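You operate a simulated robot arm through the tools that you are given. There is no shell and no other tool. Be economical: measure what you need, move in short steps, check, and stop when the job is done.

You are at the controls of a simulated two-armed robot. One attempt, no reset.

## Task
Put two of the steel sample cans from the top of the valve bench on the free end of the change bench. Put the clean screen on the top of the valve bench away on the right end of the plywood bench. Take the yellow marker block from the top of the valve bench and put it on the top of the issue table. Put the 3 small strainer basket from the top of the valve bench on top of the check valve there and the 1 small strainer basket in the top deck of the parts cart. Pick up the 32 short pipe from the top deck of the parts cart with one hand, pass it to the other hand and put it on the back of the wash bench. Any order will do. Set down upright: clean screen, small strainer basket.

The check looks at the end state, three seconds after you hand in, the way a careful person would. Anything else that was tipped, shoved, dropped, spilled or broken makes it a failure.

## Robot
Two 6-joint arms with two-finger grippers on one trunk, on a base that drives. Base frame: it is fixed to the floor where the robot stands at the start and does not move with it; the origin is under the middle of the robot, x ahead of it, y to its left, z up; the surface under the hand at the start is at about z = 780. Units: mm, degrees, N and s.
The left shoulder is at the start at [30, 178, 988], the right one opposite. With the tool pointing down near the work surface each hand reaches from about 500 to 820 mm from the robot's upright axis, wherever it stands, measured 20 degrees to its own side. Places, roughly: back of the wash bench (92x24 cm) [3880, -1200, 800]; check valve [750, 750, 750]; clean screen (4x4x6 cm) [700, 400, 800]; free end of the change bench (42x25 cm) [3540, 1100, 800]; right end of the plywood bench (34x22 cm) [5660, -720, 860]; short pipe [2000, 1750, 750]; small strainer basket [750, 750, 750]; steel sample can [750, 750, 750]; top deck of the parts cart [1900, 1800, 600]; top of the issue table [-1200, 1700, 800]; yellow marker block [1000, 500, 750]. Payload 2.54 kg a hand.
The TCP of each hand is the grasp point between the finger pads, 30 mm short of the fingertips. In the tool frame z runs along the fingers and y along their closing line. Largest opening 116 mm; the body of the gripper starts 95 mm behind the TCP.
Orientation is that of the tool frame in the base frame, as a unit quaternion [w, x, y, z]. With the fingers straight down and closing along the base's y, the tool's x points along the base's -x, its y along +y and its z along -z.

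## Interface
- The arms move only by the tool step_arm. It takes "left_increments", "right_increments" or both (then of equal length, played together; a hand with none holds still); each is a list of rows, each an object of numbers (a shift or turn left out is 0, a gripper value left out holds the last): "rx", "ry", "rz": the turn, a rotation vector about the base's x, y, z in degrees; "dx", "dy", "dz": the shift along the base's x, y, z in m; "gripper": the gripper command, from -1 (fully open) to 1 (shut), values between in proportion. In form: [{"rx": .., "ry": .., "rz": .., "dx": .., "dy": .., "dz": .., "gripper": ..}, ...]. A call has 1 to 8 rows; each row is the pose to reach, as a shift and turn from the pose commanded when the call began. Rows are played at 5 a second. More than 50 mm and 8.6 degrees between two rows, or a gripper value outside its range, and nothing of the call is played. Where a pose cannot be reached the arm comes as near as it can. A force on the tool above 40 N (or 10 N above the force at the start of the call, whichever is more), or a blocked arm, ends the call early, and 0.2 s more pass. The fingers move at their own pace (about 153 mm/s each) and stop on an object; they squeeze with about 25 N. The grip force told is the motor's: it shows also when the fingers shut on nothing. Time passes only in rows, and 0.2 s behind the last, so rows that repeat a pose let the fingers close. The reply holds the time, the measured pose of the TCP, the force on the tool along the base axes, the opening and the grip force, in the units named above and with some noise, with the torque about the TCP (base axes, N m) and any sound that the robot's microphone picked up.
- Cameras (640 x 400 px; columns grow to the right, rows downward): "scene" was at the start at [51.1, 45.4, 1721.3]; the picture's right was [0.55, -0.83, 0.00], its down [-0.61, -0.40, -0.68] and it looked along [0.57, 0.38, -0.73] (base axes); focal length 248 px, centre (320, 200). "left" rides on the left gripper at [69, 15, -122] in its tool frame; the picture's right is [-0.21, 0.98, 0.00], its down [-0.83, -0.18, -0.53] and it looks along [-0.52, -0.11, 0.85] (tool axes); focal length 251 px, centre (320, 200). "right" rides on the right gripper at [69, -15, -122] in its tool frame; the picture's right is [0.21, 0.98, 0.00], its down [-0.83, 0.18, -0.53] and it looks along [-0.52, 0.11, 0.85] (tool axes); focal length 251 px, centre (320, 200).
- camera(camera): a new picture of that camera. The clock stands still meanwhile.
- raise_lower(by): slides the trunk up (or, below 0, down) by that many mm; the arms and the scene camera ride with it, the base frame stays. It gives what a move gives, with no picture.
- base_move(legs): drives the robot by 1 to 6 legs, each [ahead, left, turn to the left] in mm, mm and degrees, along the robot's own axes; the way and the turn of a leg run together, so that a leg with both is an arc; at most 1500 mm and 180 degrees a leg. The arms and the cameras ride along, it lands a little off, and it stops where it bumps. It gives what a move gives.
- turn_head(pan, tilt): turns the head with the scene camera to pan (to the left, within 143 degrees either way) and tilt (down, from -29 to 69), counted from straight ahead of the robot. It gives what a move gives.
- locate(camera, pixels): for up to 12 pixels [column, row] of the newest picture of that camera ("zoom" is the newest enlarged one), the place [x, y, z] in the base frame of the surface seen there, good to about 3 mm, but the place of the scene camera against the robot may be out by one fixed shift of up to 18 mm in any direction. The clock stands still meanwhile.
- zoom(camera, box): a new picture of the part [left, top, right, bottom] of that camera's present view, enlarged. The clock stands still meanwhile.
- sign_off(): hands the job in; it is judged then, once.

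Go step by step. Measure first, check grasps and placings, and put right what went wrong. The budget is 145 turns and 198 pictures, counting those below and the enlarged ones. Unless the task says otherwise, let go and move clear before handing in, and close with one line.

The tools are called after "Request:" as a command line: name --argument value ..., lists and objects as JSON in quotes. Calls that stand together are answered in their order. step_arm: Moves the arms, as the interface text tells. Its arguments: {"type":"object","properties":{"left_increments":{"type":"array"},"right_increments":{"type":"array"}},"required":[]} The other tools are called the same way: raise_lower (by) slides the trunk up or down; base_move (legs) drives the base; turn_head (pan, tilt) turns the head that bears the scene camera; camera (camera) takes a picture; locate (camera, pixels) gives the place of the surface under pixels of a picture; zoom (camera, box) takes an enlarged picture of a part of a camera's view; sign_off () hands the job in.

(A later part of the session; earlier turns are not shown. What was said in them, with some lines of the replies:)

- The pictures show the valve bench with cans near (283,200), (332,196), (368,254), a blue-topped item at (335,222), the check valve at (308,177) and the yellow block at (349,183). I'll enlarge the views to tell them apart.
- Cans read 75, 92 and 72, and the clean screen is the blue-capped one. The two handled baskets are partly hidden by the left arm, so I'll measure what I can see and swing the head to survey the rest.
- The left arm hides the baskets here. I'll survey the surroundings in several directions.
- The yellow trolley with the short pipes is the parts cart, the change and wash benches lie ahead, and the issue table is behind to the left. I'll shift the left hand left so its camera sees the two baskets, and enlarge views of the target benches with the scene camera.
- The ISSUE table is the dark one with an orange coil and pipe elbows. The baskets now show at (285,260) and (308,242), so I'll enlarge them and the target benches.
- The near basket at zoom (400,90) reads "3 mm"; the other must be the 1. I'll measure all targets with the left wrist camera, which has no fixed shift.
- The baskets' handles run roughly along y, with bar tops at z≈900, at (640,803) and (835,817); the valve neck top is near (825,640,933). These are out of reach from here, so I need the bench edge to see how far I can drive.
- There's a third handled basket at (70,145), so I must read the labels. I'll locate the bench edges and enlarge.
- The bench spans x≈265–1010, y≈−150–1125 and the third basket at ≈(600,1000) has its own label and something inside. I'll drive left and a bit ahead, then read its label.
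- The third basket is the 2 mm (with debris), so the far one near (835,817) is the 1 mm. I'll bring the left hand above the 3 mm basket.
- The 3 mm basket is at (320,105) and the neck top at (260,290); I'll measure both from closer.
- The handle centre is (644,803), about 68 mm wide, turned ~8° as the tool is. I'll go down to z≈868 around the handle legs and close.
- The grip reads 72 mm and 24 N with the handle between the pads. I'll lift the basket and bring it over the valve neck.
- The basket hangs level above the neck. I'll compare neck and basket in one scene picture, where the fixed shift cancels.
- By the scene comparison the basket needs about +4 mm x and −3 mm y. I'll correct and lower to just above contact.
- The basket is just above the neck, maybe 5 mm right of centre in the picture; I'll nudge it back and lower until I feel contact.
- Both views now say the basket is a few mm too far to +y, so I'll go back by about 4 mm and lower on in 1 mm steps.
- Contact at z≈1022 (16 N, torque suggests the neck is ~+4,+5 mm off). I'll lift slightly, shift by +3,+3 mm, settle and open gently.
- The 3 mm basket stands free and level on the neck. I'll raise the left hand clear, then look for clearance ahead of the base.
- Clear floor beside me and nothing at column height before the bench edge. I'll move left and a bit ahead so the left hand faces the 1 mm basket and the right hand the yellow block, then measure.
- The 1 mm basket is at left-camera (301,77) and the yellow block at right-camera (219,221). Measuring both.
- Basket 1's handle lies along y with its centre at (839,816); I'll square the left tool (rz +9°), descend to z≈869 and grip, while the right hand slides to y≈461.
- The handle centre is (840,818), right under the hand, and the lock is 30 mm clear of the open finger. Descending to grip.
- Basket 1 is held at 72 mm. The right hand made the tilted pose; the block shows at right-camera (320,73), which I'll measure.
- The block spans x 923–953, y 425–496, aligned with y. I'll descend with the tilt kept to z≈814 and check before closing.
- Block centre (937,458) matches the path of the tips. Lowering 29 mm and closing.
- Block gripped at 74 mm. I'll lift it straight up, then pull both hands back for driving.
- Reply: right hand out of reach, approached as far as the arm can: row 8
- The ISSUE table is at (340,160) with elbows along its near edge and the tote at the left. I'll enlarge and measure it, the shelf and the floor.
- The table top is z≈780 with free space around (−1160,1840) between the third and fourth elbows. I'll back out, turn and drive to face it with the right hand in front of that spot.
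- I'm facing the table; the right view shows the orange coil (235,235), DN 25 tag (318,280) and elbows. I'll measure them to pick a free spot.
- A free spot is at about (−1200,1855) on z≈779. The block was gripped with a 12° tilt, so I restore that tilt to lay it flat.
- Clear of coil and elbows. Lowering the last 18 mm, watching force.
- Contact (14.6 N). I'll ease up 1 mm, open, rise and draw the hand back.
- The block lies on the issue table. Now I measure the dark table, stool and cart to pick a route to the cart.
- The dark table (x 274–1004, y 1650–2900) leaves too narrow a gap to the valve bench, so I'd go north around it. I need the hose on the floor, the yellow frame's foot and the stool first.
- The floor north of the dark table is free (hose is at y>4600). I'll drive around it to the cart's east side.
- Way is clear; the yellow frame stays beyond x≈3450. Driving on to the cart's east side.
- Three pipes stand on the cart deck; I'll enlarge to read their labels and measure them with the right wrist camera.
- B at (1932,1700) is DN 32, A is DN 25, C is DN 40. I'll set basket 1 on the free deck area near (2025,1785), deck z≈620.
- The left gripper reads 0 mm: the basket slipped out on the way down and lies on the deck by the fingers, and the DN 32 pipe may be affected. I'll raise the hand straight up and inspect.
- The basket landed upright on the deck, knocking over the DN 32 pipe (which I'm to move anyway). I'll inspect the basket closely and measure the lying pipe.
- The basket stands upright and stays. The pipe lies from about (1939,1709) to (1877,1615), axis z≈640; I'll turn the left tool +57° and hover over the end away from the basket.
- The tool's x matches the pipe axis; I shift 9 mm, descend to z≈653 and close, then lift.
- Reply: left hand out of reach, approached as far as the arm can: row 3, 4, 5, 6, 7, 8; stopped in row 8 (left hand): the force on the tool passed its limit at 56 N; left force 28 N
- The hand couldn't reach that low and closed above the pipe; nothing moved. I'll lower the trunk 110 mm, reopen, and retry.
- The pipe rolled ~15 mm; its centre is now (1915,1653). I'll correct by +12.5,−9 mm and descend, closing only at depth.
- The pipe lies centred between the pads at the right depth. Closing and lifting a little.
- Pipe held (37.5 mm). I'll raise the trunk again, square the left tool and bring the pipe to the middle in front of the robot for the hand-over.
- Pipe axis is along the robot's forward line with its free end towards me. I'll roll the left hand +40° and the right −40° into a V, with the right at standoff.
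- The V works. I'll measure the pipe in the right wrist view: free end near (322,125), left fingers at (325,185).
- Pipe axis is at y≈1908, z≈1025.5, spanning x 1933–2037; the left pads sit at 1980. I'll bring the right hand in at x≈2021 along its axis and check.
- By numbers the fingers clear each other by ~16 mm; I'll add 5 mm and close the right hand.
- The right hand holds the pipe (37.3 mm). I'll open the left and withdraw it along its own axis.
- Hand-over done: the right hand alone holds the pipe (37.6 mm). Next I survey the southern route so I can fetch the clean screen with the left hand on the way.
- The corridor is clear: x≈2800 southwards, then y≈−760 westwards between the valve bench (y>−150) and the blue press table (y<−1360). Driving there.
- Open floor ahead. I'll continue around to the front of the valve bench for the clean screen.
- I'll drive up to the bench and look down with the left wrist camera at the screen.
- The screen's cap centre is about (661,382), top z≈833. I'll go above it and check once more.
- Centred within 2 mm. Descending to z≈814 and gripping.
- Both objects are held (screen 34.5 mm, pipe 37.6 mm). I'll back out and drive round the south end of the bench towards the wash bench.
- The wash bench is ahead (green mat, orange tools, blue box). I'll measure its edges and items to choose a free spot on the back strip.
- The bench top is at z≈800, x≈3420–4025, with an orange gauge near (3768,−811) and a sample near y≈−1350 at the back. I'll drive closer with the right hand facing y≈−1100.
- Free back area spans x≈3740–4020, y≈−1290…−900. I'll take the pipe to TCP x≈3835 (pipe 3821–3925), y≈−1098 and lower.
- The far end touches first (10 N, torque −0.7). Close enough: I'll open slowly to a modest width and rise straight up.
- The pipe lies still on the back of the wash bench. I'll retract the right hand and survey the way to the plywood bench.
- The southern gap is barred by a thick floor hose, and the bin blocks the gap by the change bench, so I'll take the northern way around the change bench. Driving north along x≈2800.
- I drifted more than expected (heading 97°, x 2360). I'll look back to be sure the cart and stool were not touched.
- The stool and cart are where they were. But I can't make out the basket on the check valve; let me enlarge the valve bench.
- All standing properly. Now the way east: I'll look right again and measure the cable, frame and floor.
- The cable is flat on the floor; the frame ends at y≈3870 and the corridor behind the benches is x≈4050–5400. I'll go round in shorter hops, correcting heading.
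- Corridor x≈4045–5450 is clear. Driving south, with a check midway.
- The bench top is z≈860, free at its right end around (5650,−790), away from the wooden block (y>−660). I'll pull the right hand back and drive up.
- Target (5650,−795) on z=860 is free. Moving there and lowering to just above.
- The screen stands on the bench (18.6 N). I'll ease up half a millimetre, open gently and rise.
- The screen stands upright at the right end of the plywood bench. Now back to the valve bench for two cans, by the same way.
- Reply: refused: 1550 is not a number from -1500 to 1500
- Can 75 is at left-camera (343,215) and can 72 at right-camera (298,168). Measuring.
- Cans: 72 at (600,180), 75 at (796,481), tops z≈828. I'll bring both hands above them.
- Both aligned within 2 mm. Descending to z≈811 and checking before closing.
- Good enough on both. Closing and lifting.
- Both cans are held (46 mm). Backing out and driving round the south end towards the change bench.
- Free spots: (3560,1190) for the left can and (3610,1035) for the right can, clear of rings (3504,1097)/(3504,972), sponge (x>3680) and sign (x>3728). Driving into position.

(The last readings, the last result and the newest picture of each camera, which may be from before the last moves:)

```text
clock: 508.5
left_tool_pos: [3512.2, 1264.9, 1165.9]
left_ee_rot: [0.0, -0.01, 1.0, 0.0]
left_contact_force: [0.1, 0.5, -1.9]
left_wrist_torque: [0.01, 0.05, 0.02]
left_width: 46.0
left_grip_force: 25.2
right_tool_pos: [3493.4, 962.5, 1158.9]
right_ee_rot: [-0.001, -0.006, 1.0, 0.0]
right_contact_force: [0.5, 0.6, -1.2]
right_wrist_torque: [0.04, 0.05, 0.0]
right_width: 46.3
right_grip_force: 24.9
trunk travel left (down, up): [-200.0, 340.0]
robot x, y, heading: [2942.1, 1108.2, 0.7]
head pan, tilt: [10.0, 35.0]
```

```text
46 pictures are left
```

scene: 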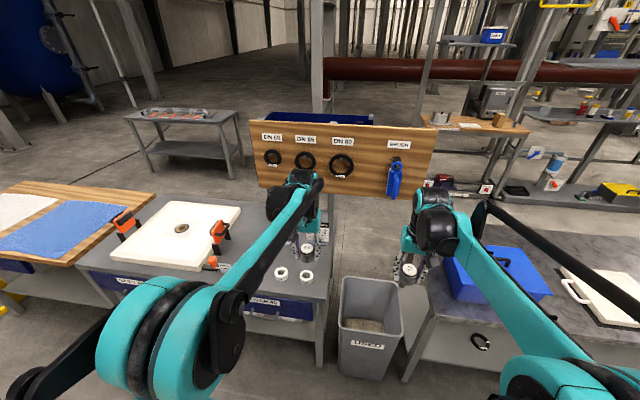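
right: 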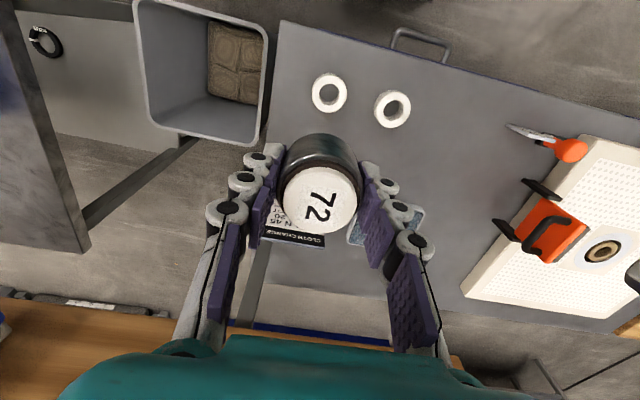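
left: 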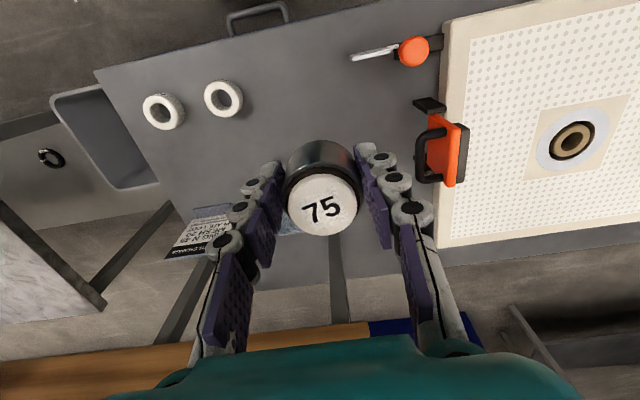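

Lowering the left can at (3560,1190) first.

Request:
step_arm --left_increments '[{"dx": 0.024, "dy": -0.037}, {"dx": 0.048, "dy": -0.075}, {"dx": 0.048, "dy": -0.075, "dz": -0.045}, {"dx": 0.048, "dy": -0.075, "dz": -0.09}, {"dx": 0.048, "dy": -0.075, "dz": -0.135}, {"dx": 0.048, "dy": -0.075, "dz": -0.18}, {"dx": 0.048, "dy": -0.075, "dz": -0.225}, {"dx": 0.048, "dy": -0.075, "dz": -0.27}]'

Request:
camera --camera "left"

Request:
step_arm --left_increments '[{"dz": -0.025}, {"dz": -0.045}, {"dz": -0.052}, {"dz": -0.054}]'

```text
clock: 510.3
left_tool_pos: [3559.8, 1190.4, 894.3]
left_ee_rot: [0.001, -0.011, 1.0, 0.0]
left_contact_force: [0.4, -0.4, -1.1]
left_wrist_torque: [0.0, 0.01, 0.0]
left_width: 45.8
left_grip_force: 24.9
right_tool_pos: [3493.7, 962.4, 1160.3]
right_ee_rot: [-0.001, -0.006, 1.0, -0.001]
right_contact_force: [0.2, -0.9, -1.5]
right_wrist_torque: [0.01, 0.01, 0.01]
right_width: 46.1
right_grip_force: 25.2
trunk travel left (down, up): [-200.0, 340.0]
robot x, y, heading: [2941.9, 1109.8, 0.7]
head pan, tilt: [10.0, 35.0]
```

```text
45 pictures are left
```

left: 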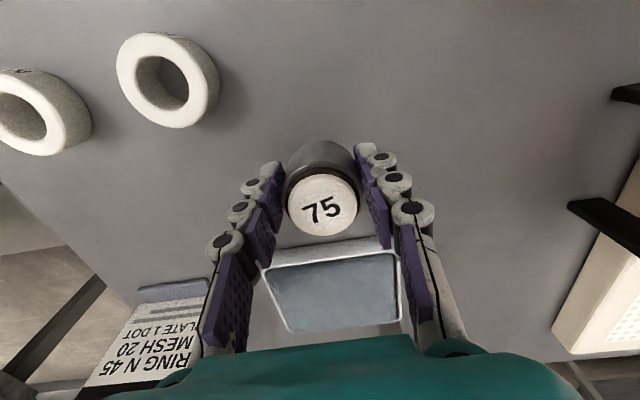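

```text
clock: 511.3
left_tool_pos: [3559.3, 1189.2, 841.1]
left_ee_rot: [0.002, -0.012, 1.0, -0.001]
left_contact_force: [-1.0, 0.0, -1.2]
left_wrist_torque: [0.01, 0.01, 0.0]
left_width: 46.1
left_grip_force: 25.0
right_tool_pos: [3493.5, 962.6, 1159.8]
right_ee_rot: [-0.001, -0.007, 1.0, 0.0]
right_contact_force: [0.8, 0.5, -0.9]
right_wrist_torque: [0.0, 0.0, -0.02]
right_width: 46.2
right_grip_force: 24.8
trunk travel left (down, up): [-200.0, 340.0]
robot x, y, heading: [2940.7, 1109.6, 0.6]
head pan, tilt: [10.0, 35.0]
```

Request:
step_arm --left_increments '[{"dz": -0.002}, {"dz": -0.004}, {"dz": -0.005}, {"dz": -0.005}]'

```text
clock: 512.3
left_tool_pos: [3558.8, 1189.4, 836.3]
left_ee_rot: [0.001, -0.01, 1.0, 0.0]
left_contact_force: [-0.3, 0.8, -1.6]
left_wrist_torque: [-0.02, 0.03, 0.03]
left_width: 46.0
left_grip_force: 24.8
right_tool_pos: [3492.5, 963.6, 1160.2]
right_ee_rot: [0.0, -0.007, 1.0, 0.001]
right_contact_force: [-0.4, 0.6, -1.1]
right_wrist_torque: [-0.02, 0.03, 0.06]
right_width: 46.0
right_grip_force: 24.7
trunk travel left (down, up): [-200.0, 340.0]
robot x, y, heading: [2938.9, 1110.0, 0.7]
head pan, tilt: [10.0, 35.0]
```

Request:
step_arm --left_increments '[{"dz": -0.001}, {"dz": -0.002}, {"dz": -0.003}, {"dz": -0.003}]'

```text
clock: 513.3
left_tool_pos: [3559.2, 1188.5, 834.8]
left_ee_rot: [0.002, -0.011, 1.0, 0.001]
left_contact_force: [1.8, 0.5, 17.9]
left_wrist_torque: [0.05, -0.08, -0.01]
left_width: 45.8
left_grip_force: 25.1
right_tool_pos: [3491.5, 962.0, 1160.2]
right_ee_rot: [0.001, -0.007, 1.0, 0.0]
right_contact_force: [0.1, -0.2, -0.8]
right_wrist_torque: [-0.02, 0.03, 0.02]
right_width: 46.0
right_grip_force: 25.0
trunk travel left (down, up): [-200.0, 340.0]
robot x, y, heading: [2941.2, 1107.1, 0.7]
head pan, tilt: [10.0, 35.0]
```

Contact (18 N). Release gently, rise and move the left hand off to the left.

Request:
step_arm --left_increments '[{"dz": 0.001}, {"dz": 0.001, "gripper": 0.17}, {"dz": 0.001, "gripper": 0.0}, {"dz": 0.001, "gripper": -0.3}, {"dz": 0.001, "gripper": -0.3}, {"dz": 0.03}, {"dz": 0.075}, {"dz": 0.12}]'

Request:
step_arm --left_increments '[{"dz": 0.045}, {"dz": 0.09}, {"dz": 0.135}, {"dz": 0.18}, {"dz": 0.2, "dy": 0.04}, {"dz": 0.2, "dy": 0.085, "dx": -0.02}, {"dz": 0.2, "dy": 0.13, "dx": -0.04}, {"dz": 0.2, "dy": 0.17, "dx": -0.06}]'

Request:
camera --camera "left"

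```text
clock: 515.1
left_tool_pos: [3561.1, 1190.8, 956.0]
left_ee_rot: [0.002, -0.01, 1.0, 0.0]
left_contact_force: [0.9, -0.5, 0.6]
left_wrist_torque: [-0.01, 0.01, 0.0]
left_width: 75.4
left_grip_force: 0.1
right_tool_pos: [3491.3, 962.5, 1161.2]
right_ee_rot: [0.0, -0.007, 1.0, 0.0]
right_contact_force: [-0.8, -0.3, -1.8]
right_wrist_torque: [0.0, -0.04, 0.01]
right_width: 45.8
right_grip_force: 24.8
trunk travel left (down, up): [-200.0, 340.0]
robot x, y, heading: [2935.0, 1110.7, 1.0]
head pan, tilt: [10.0, 35.0]
```

```text
clock: 516.9
left_tool_pos: [3496.9, 1359.3, 1154.9]
left_ee_rot: [0.0, -0.011, 1.0, 0.0]
left_contact_force: [0.5, 0.2, 0.1]
left_wrist_torque: [0.03, -0.06, 0.04]
left_width: 75.2
left_grip_force: 0.1
right_tool_pos: [3490.9, 962.7, 1160.1]
right_ee_rot: [0.0, -0.007, 1.0, 0.0]
right_contact_force: [-0.9, 0.1, -0.9]
right_wrist_torque: [-0.01, -0.03, 0.0]
right_width: 45.9
right_grip_force: 25.3
trunk travel left (down, up): [-200.0, 340.0]
robot x, y, heading: [2942.2, 1107.5, 0.6]
head pan, tilt: [10.0, 35.0]
```

```text
44 pictures are left
```

left: 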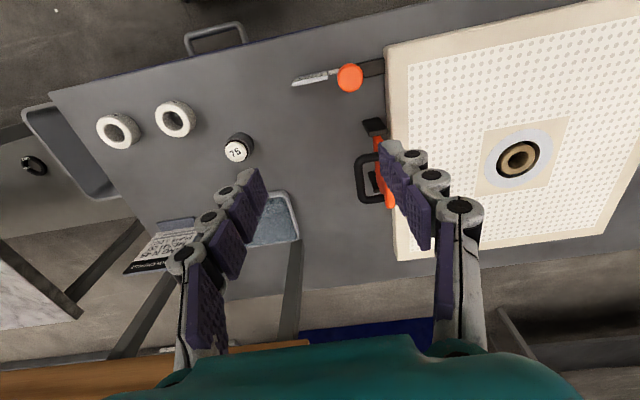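

Can 75 stands. Now the right can to (3610,1035).

Request:
step_arm --right_increments '[{"dx": 0.04, "dy": 0.024}, {"dx": 0.08, "dy": 0.048}, {"dx": 0.119, "dy": 0.072}, {"dx": 0.119, "dy": 0.072, "dz": -0.045}, {"dx": 0.119, "dy": 0.072, "dz": -0.09}, {"dx": 0.119, "dy": 0.072, "dz": -0.135}, {"dx": 0.119, "dy": 0.072, "dz": -0.18}, {"dx": 0.119, "dy": 0.072, "dz": -0.225}]'

Request:
camera --camera "right"

Request:
step_arm --right_increments '[{"dz": -0.04}, {"dz": -0.075}, {"dz": -0.092}, {"dz": -0.097}, {"dz": -0.097}]'

```text
clock: 518.7
left_tool_pos: [3498.5, 1358.1, 1155.8]
left_ee_rot: [0.001, -0.011, 1.0, 0.0]
left_contact_force: [-0.2, -0.8, 0.3]
left_wrist_torque: [-0.01, 0.06, -0.01]
left_width: 75.3
left_grip_force: 0.1
right_tool_pos: [3612.2, 1033.0, 932.0]
right_ee_rot: [-0.001, -0.007, 1.0, 0.0]
right_contact_force: [0.3, 0.2, -2.4]
right_wrist_torque: [-0.01, 0.01, -0.01]
right_width: 45.8
right_grip_force: 24.9
trunk travel left (down, up): [-200.0, 340.0]
robot x, y, heading: [2939.7, 1106.5, 0.6]
head pan, tilt: [10.0, 35.0]
```

```text
43 pictures are left
```

right: 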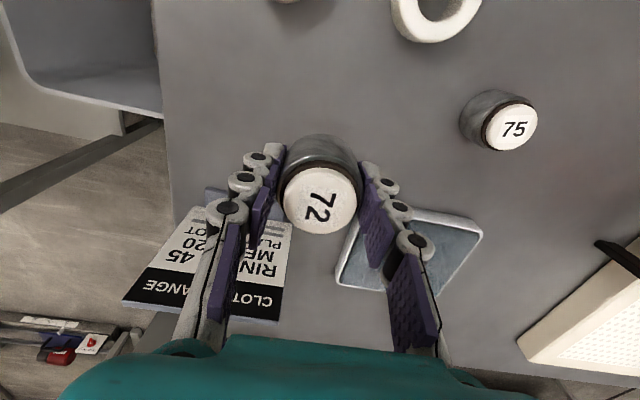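

```text
clock: 519.9
left_tool_pos: [3497.9, 1357.9, 1155.2]
left_ee_rot: [0.0, -0.011, 1.0, -0.001]
left_contact_force: [-0.1, 0.7, 0.2]
left_wrist_torque: [0.0, -0.01, -0.02]
left_width: 75.4
left_grip_force: 0.0
right_tool_pos: [3609.1, 1035.2, 837.2]
right_ee_rot: [-0.001, -0.007, 1.0, -0.001]
right_contact_force: [0.2, -0.4, -1.7]
right_wrist_torque: [0.03, -0.01, -0.01]
right_width: 45.9
right_grip_force: 24.9
trunk travel left (down, up): [-200.0, 340.0]
robot x, y, heading: [2940.9, 1111.5, 0.6]
head pan, tilt: [10.0, 35.0]
```

Request:
step_arm --right_increments '[{"dz": -0.003}, {"dz": -0.005}, {"dz": -0.007}, {"dz": -0.007}]'

```text
clock: 520.9
left_tool_pos: [3497.4, 1359.0, 1155.9]
left_ee_rot: [0.001, -0.011, 1.0, 0.0]
left_contact_force: [-0.4, -0.6, -0.5]
left_wrist_torque: [0.05, -0.01, 0.01]
left_width: 75.4
left_grip_force: 0.1
right_tool_pos: [3610.1, 1035.4, 830.6]
right_ee_rot: [0.0, -0.007, 1.0, -0.001]
right_contact_force: [0.0, 0.6, -1.6]
right_wrist_torque: [0.0, 0.0, 0.0]
right_width: 45.8
right_grip_force: 24.8
trunk travel left (down, up): [-200.0, 340.0]
robot x, y, heading: [2936.0, 1103.9, 0.4]
head pan, tilt: [10.0, 35.0]
```

Request:
step_arm --right_increments '[{"dz": -0.001}, {"dz": -0.002}, {"dz": -0.003}, {"dz": -0.003}]'

```text
clock: 521.9
left_tool_pos: [3495.8, 1357.9, 1155.8]
left_ee_rot: [0.002, -0.01, 1.0, -0.001]
left_contact_force: [0.2, -0.2, -0.5]
left_wrist_torque: [0.0, -0.04, -0.01]
left_width: 75.3
left_grip_force: 0.1
right_tool_pos: [3609.9, 1034.3, 829.2]
right_ee_rot: [0.001, -0.006, 1.0, -0.001]
right_contact_force: [7.5, 0.2, 20.1]
right_wrist_torque: [0.07, -0.15, -0.05]
right_width: 45.8
right_grip_force: 25.1
trunk travel left (down, up): [-200.0, 340.0]
robot x, y, heading: [2939.2, 1106.7, 0.7]
head pan, tilt: [10.0, 35.0]
```

Contact (20 N). Release, rise straight and pull back.

Request:
step_arm --right_increments '[{"dz": 0.001}, {"dz": 0.001, "gripper": 0.17}, {"dz": 0.001, "gripper": 0.0}, {"dz": 0.001, "gripper": -0.3}, {"dz": 0.001, "gripper": -0.3}, {"dz": 0.03}, {"dz": 0.075}, {"dz": 0.12}]'

Request:
step_arm --right_increments '[{"dz": 0.045}, {"dz": 0.09}, {"dz": 0.135}, {"dz": 0.18}, {"dz": 0.2, "dx": -0.045}, {"dz": 0.2, "dx": -0.09}, {"dz": 0.2, "dx": -0.135}, {"dz": 0.2, "dx": -0.18}]'

Request:
base_move --legs '[[-150, 0, 0]]'

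Request:
camera --camera "scene"

Request:
camera --camera "right"

Request:
turn_head --pan 143 --tilt 40

Request:
camera --camera "scene"

```text
clock: 523.7
left_tool_pos: [3496.6, 1357.7, 1156.1]
left_ee_rot: [0.001, -0.011, 1.0, 0.0]
left_contact_force: [-0.1, 0.6, 0.4]
left_wrist_torque: [-0.02, 0.0, -0.02]
left_width: 75.3
left_grip_force: 0.1
right_tool_pos: [3611.2, 1035.1, 949.9]
right_ee_rot: [0.0, -0.007, 1.0, 0.0]
right_contact_force: [-0.2, -0.2, 0.5]
right_wrist_torque: [0.01, -0.02, -0.01]
right_width: 75.6
right_grip_force: 0.0
trunk travel left (down, up): [-200.0, 340.0]
robot x, y, heading: [2941.8, 1110.1, 1.0]
head pan, tilt: [10.0, 35.0]
```

```text
clock: 525.5
left_tool_pos: [3496.5, 1358.5, 1156.8]
left_ee_rot: [0.003, -0.011, 1.0, 0.0]
left_contact_force: [-0.5, -0.3, 0.4]
left_wrist_torque: [0.02, -0.07, -0.04]
left_width: 75.4
left_grip_force: 0.0
right_tool_pos: [3429.0, 1032.4, 1149.8]
right_ee_rot: [0.001, -0.007, 1.0, 0.0]
right_contact_force: [0.5, 0.4, -0.1]
right_wrist_torque: [-0.03, -0.03, 0.03]
right_width: 75.6
right_grip_force: 0.0
trunk travel left (down, up): [-200.0, 340.0]
robot x, y, heading: [2940.1, 1110.4, 0.7]
head pan, tilt: [10.0, 35.0]
```

```text
clock: 526.9
left_tool_pos: [3345.4, 1357.2, 1156.3]
left_ee_rot: [0.002, -0.012, 1.0, 0.0]
left_contact_force: [-1.8, -0.2, 0.3]
left_wrist_torque: [-0.01, -0.04, -0.03]
left_width: 75.2
left_grip_force: 0.1
right_tool_pos: [3280.9, 1031.3, 1149.9]
right_ee_rot: [0.001, -0.007, 1.0, -0.001]
right_contact_force: [-1.1, -0.3, -0.3]
right_wrist_torque: [0.0, -0.03, 0.01]
right_width: 75.4
right_grip_force: 0.1
trunk travel left (down, up): [-200.0, 340.0]
robot x, y, heading: [2790.1, 1101.4, 0.8]
head pan, tilt: [10.0, 35.0]
```

```text
42 pictures are left
```

scene: 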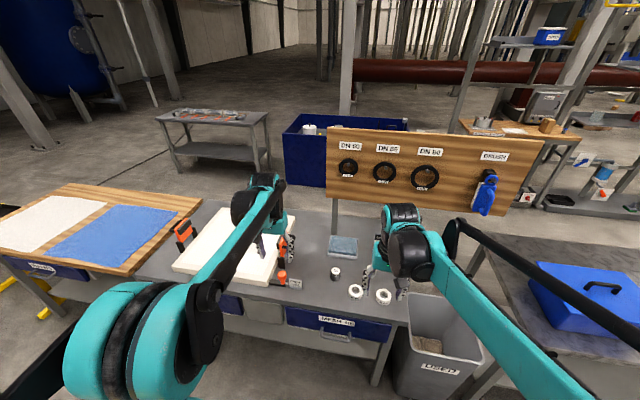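

```text
41 pictures are left
```

right: 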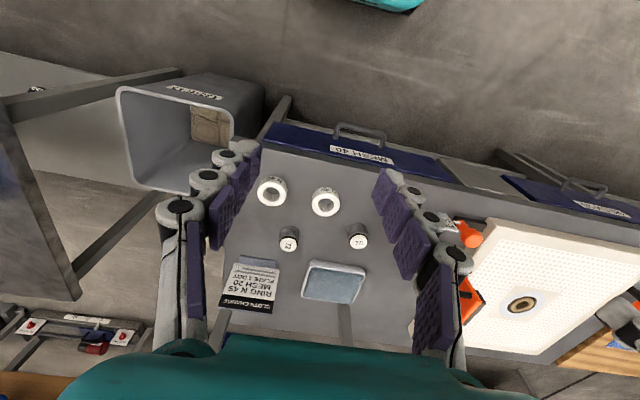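

```text
clock: 529.0
left_tool_pos: [3346.9, 1357.0, 1154.9]
left_ee_rot: [0.0, -0.011, 1.0, -0.001]
left_contact_force: [-1.0, 0.7, -0.1]
left_wrist_torque: [0.02, -0.03, -0.02]
left_width: 75.6
left_grip_force: 0.0
right_tool_pos: [3282.2, 1032.0, 1149.5]
right_ee_rot: [0.0, -0.007, 1.0, -0.001]
right_contact_force: [0.4, 0.4, -0.3]
right_wrist_torque: [-0.02, -0.02, 0.02]
right_width: 75.5
right_grip_force: 0.1
trunk travel left (down, up): [-200.0, 340.0]
robot x, y, heading: [2788.0, 1106.4, 0.6]
head pan, tilt: [143.0, 40.0]
```

```text
40 pictures are left
```

scene: 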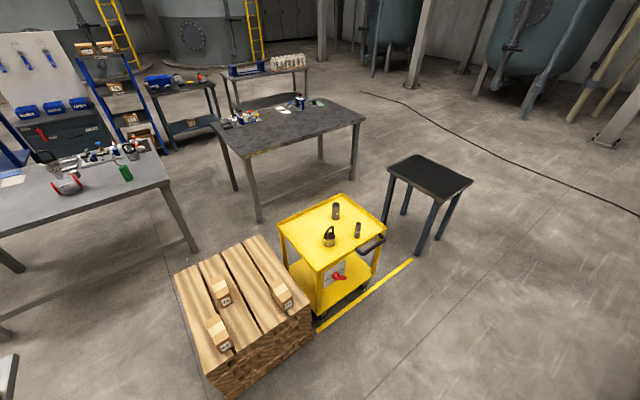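

Both cans stand on the change bench. I'll check the cart, the valve and the issue table once more, and the pipe on the wash bench.

Request:
zoom --camera "scene" --box '[300, 190, 380, 260]'

Request:
zoom --camera "scene" --box '[20, 120, 180, 220]'

Request:
zoom --camera "scene" --box '[130, 60, 230, 140]'

Request:
turn_head --pan -50 --tilt 30

Request:
camera --camera "scene"

```text
5.71 times, centred on (340, 225) of scene
```

zoom: 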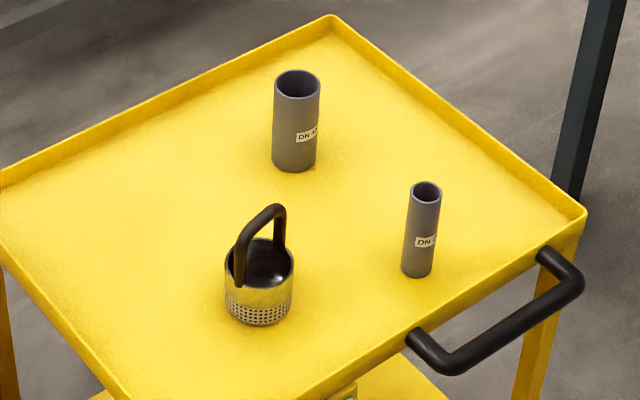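

```text
4.00 times, centred on (100, 170) of scene
```

zoom: 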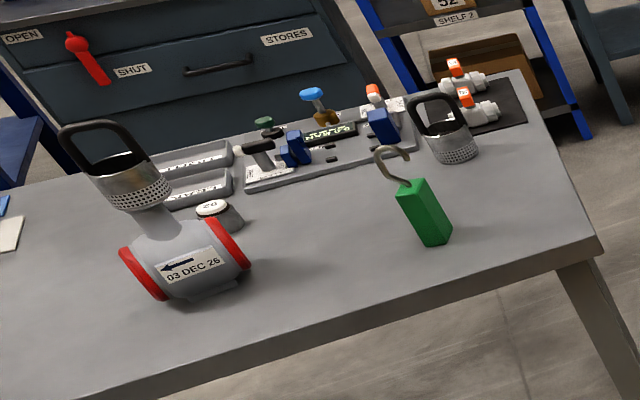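

```text
5.00 times, centred on (180, 100) of scene
```

zoom: 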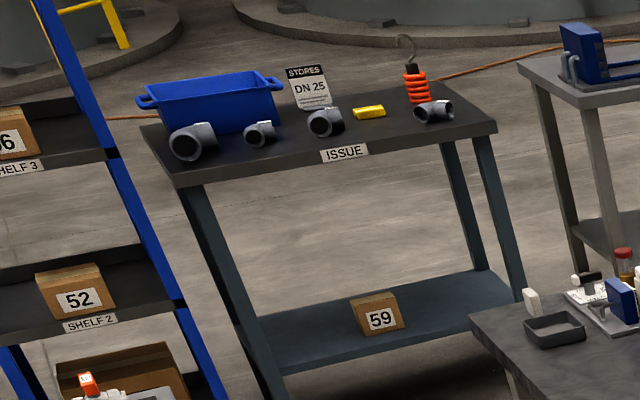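

```text
clock: 531.9
left_tool_pos: [3346.6, 1356.9, 1156.0]
left_ee_rot: [0.0, -0.012, 1.0, 0.0]
left_contact_force: [-0.6, 0.1, -0.6]
left_wrist_torque: [-0.01, 0.0, -0.04]
left_width: 75.3
left_grip_force: 0.1
right_tool_pos: [3280.9, 1032.0, 1149.4]
right_ee_rot: [0.0, -0.007, 1.0, -0.001]
right_contact_force: [-0.2, 0.0, 0.4]
right_wrist_torque: [-0.03, -0.02, 0.02]
right_width: 75.5
right_grip_force: 0.2
trunk travel left (down, up): [-200.0, 340.0]
robot x, y, heading: [2792.6, 1107.8, 0.8]
head pan, tilt: [-50.0, 30.0]
```

```text
36 pictures are left
```

scene: 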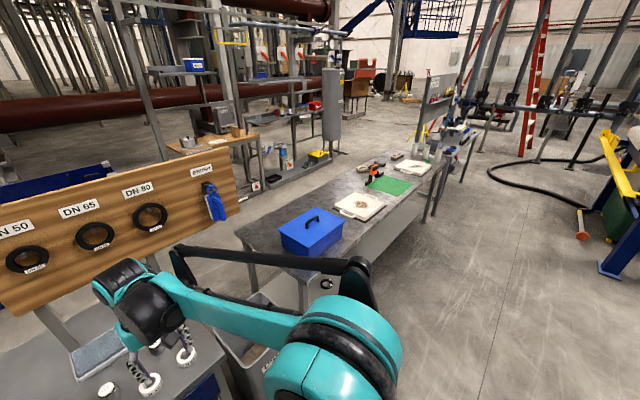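

Request:
zoom --camera "scene" --box '[330, 140, 450, 220]'

Request:
zoom --camera "scene" --box '[160, 100, 290, 180]'

```text
5.00 times, centred on (390, 180) of scene
```

zoom: 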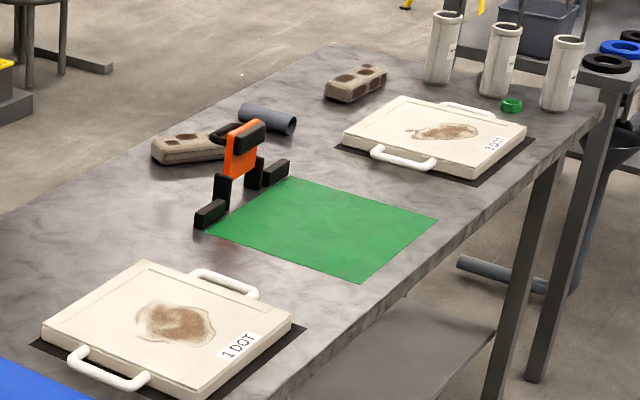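

```text
4.92 times, centred on (225, 140) of scene
```

zoom: 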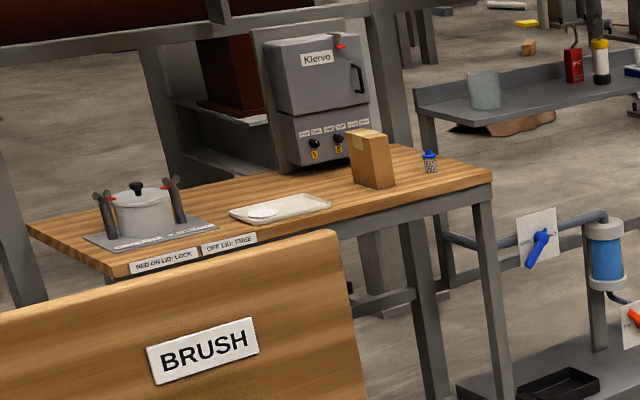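

The pipe lies on the back of the wash bench, the screen stands upright on the plywood bench, and everything else is in place; handing in.

Request:
sign_off

```text
The job is handed in.
```

All the moves are done and handed in, but the small strainer basket now on the parts cart slipped from the gripper on the way down. It landed upright and knocked over the 32 pipe, which I then picked up, passed to the other hand and laid on its side on the back of the wash bench. I took that basket to be the 1 because the other two read 2 mm and 3 mm; I never read its own label.
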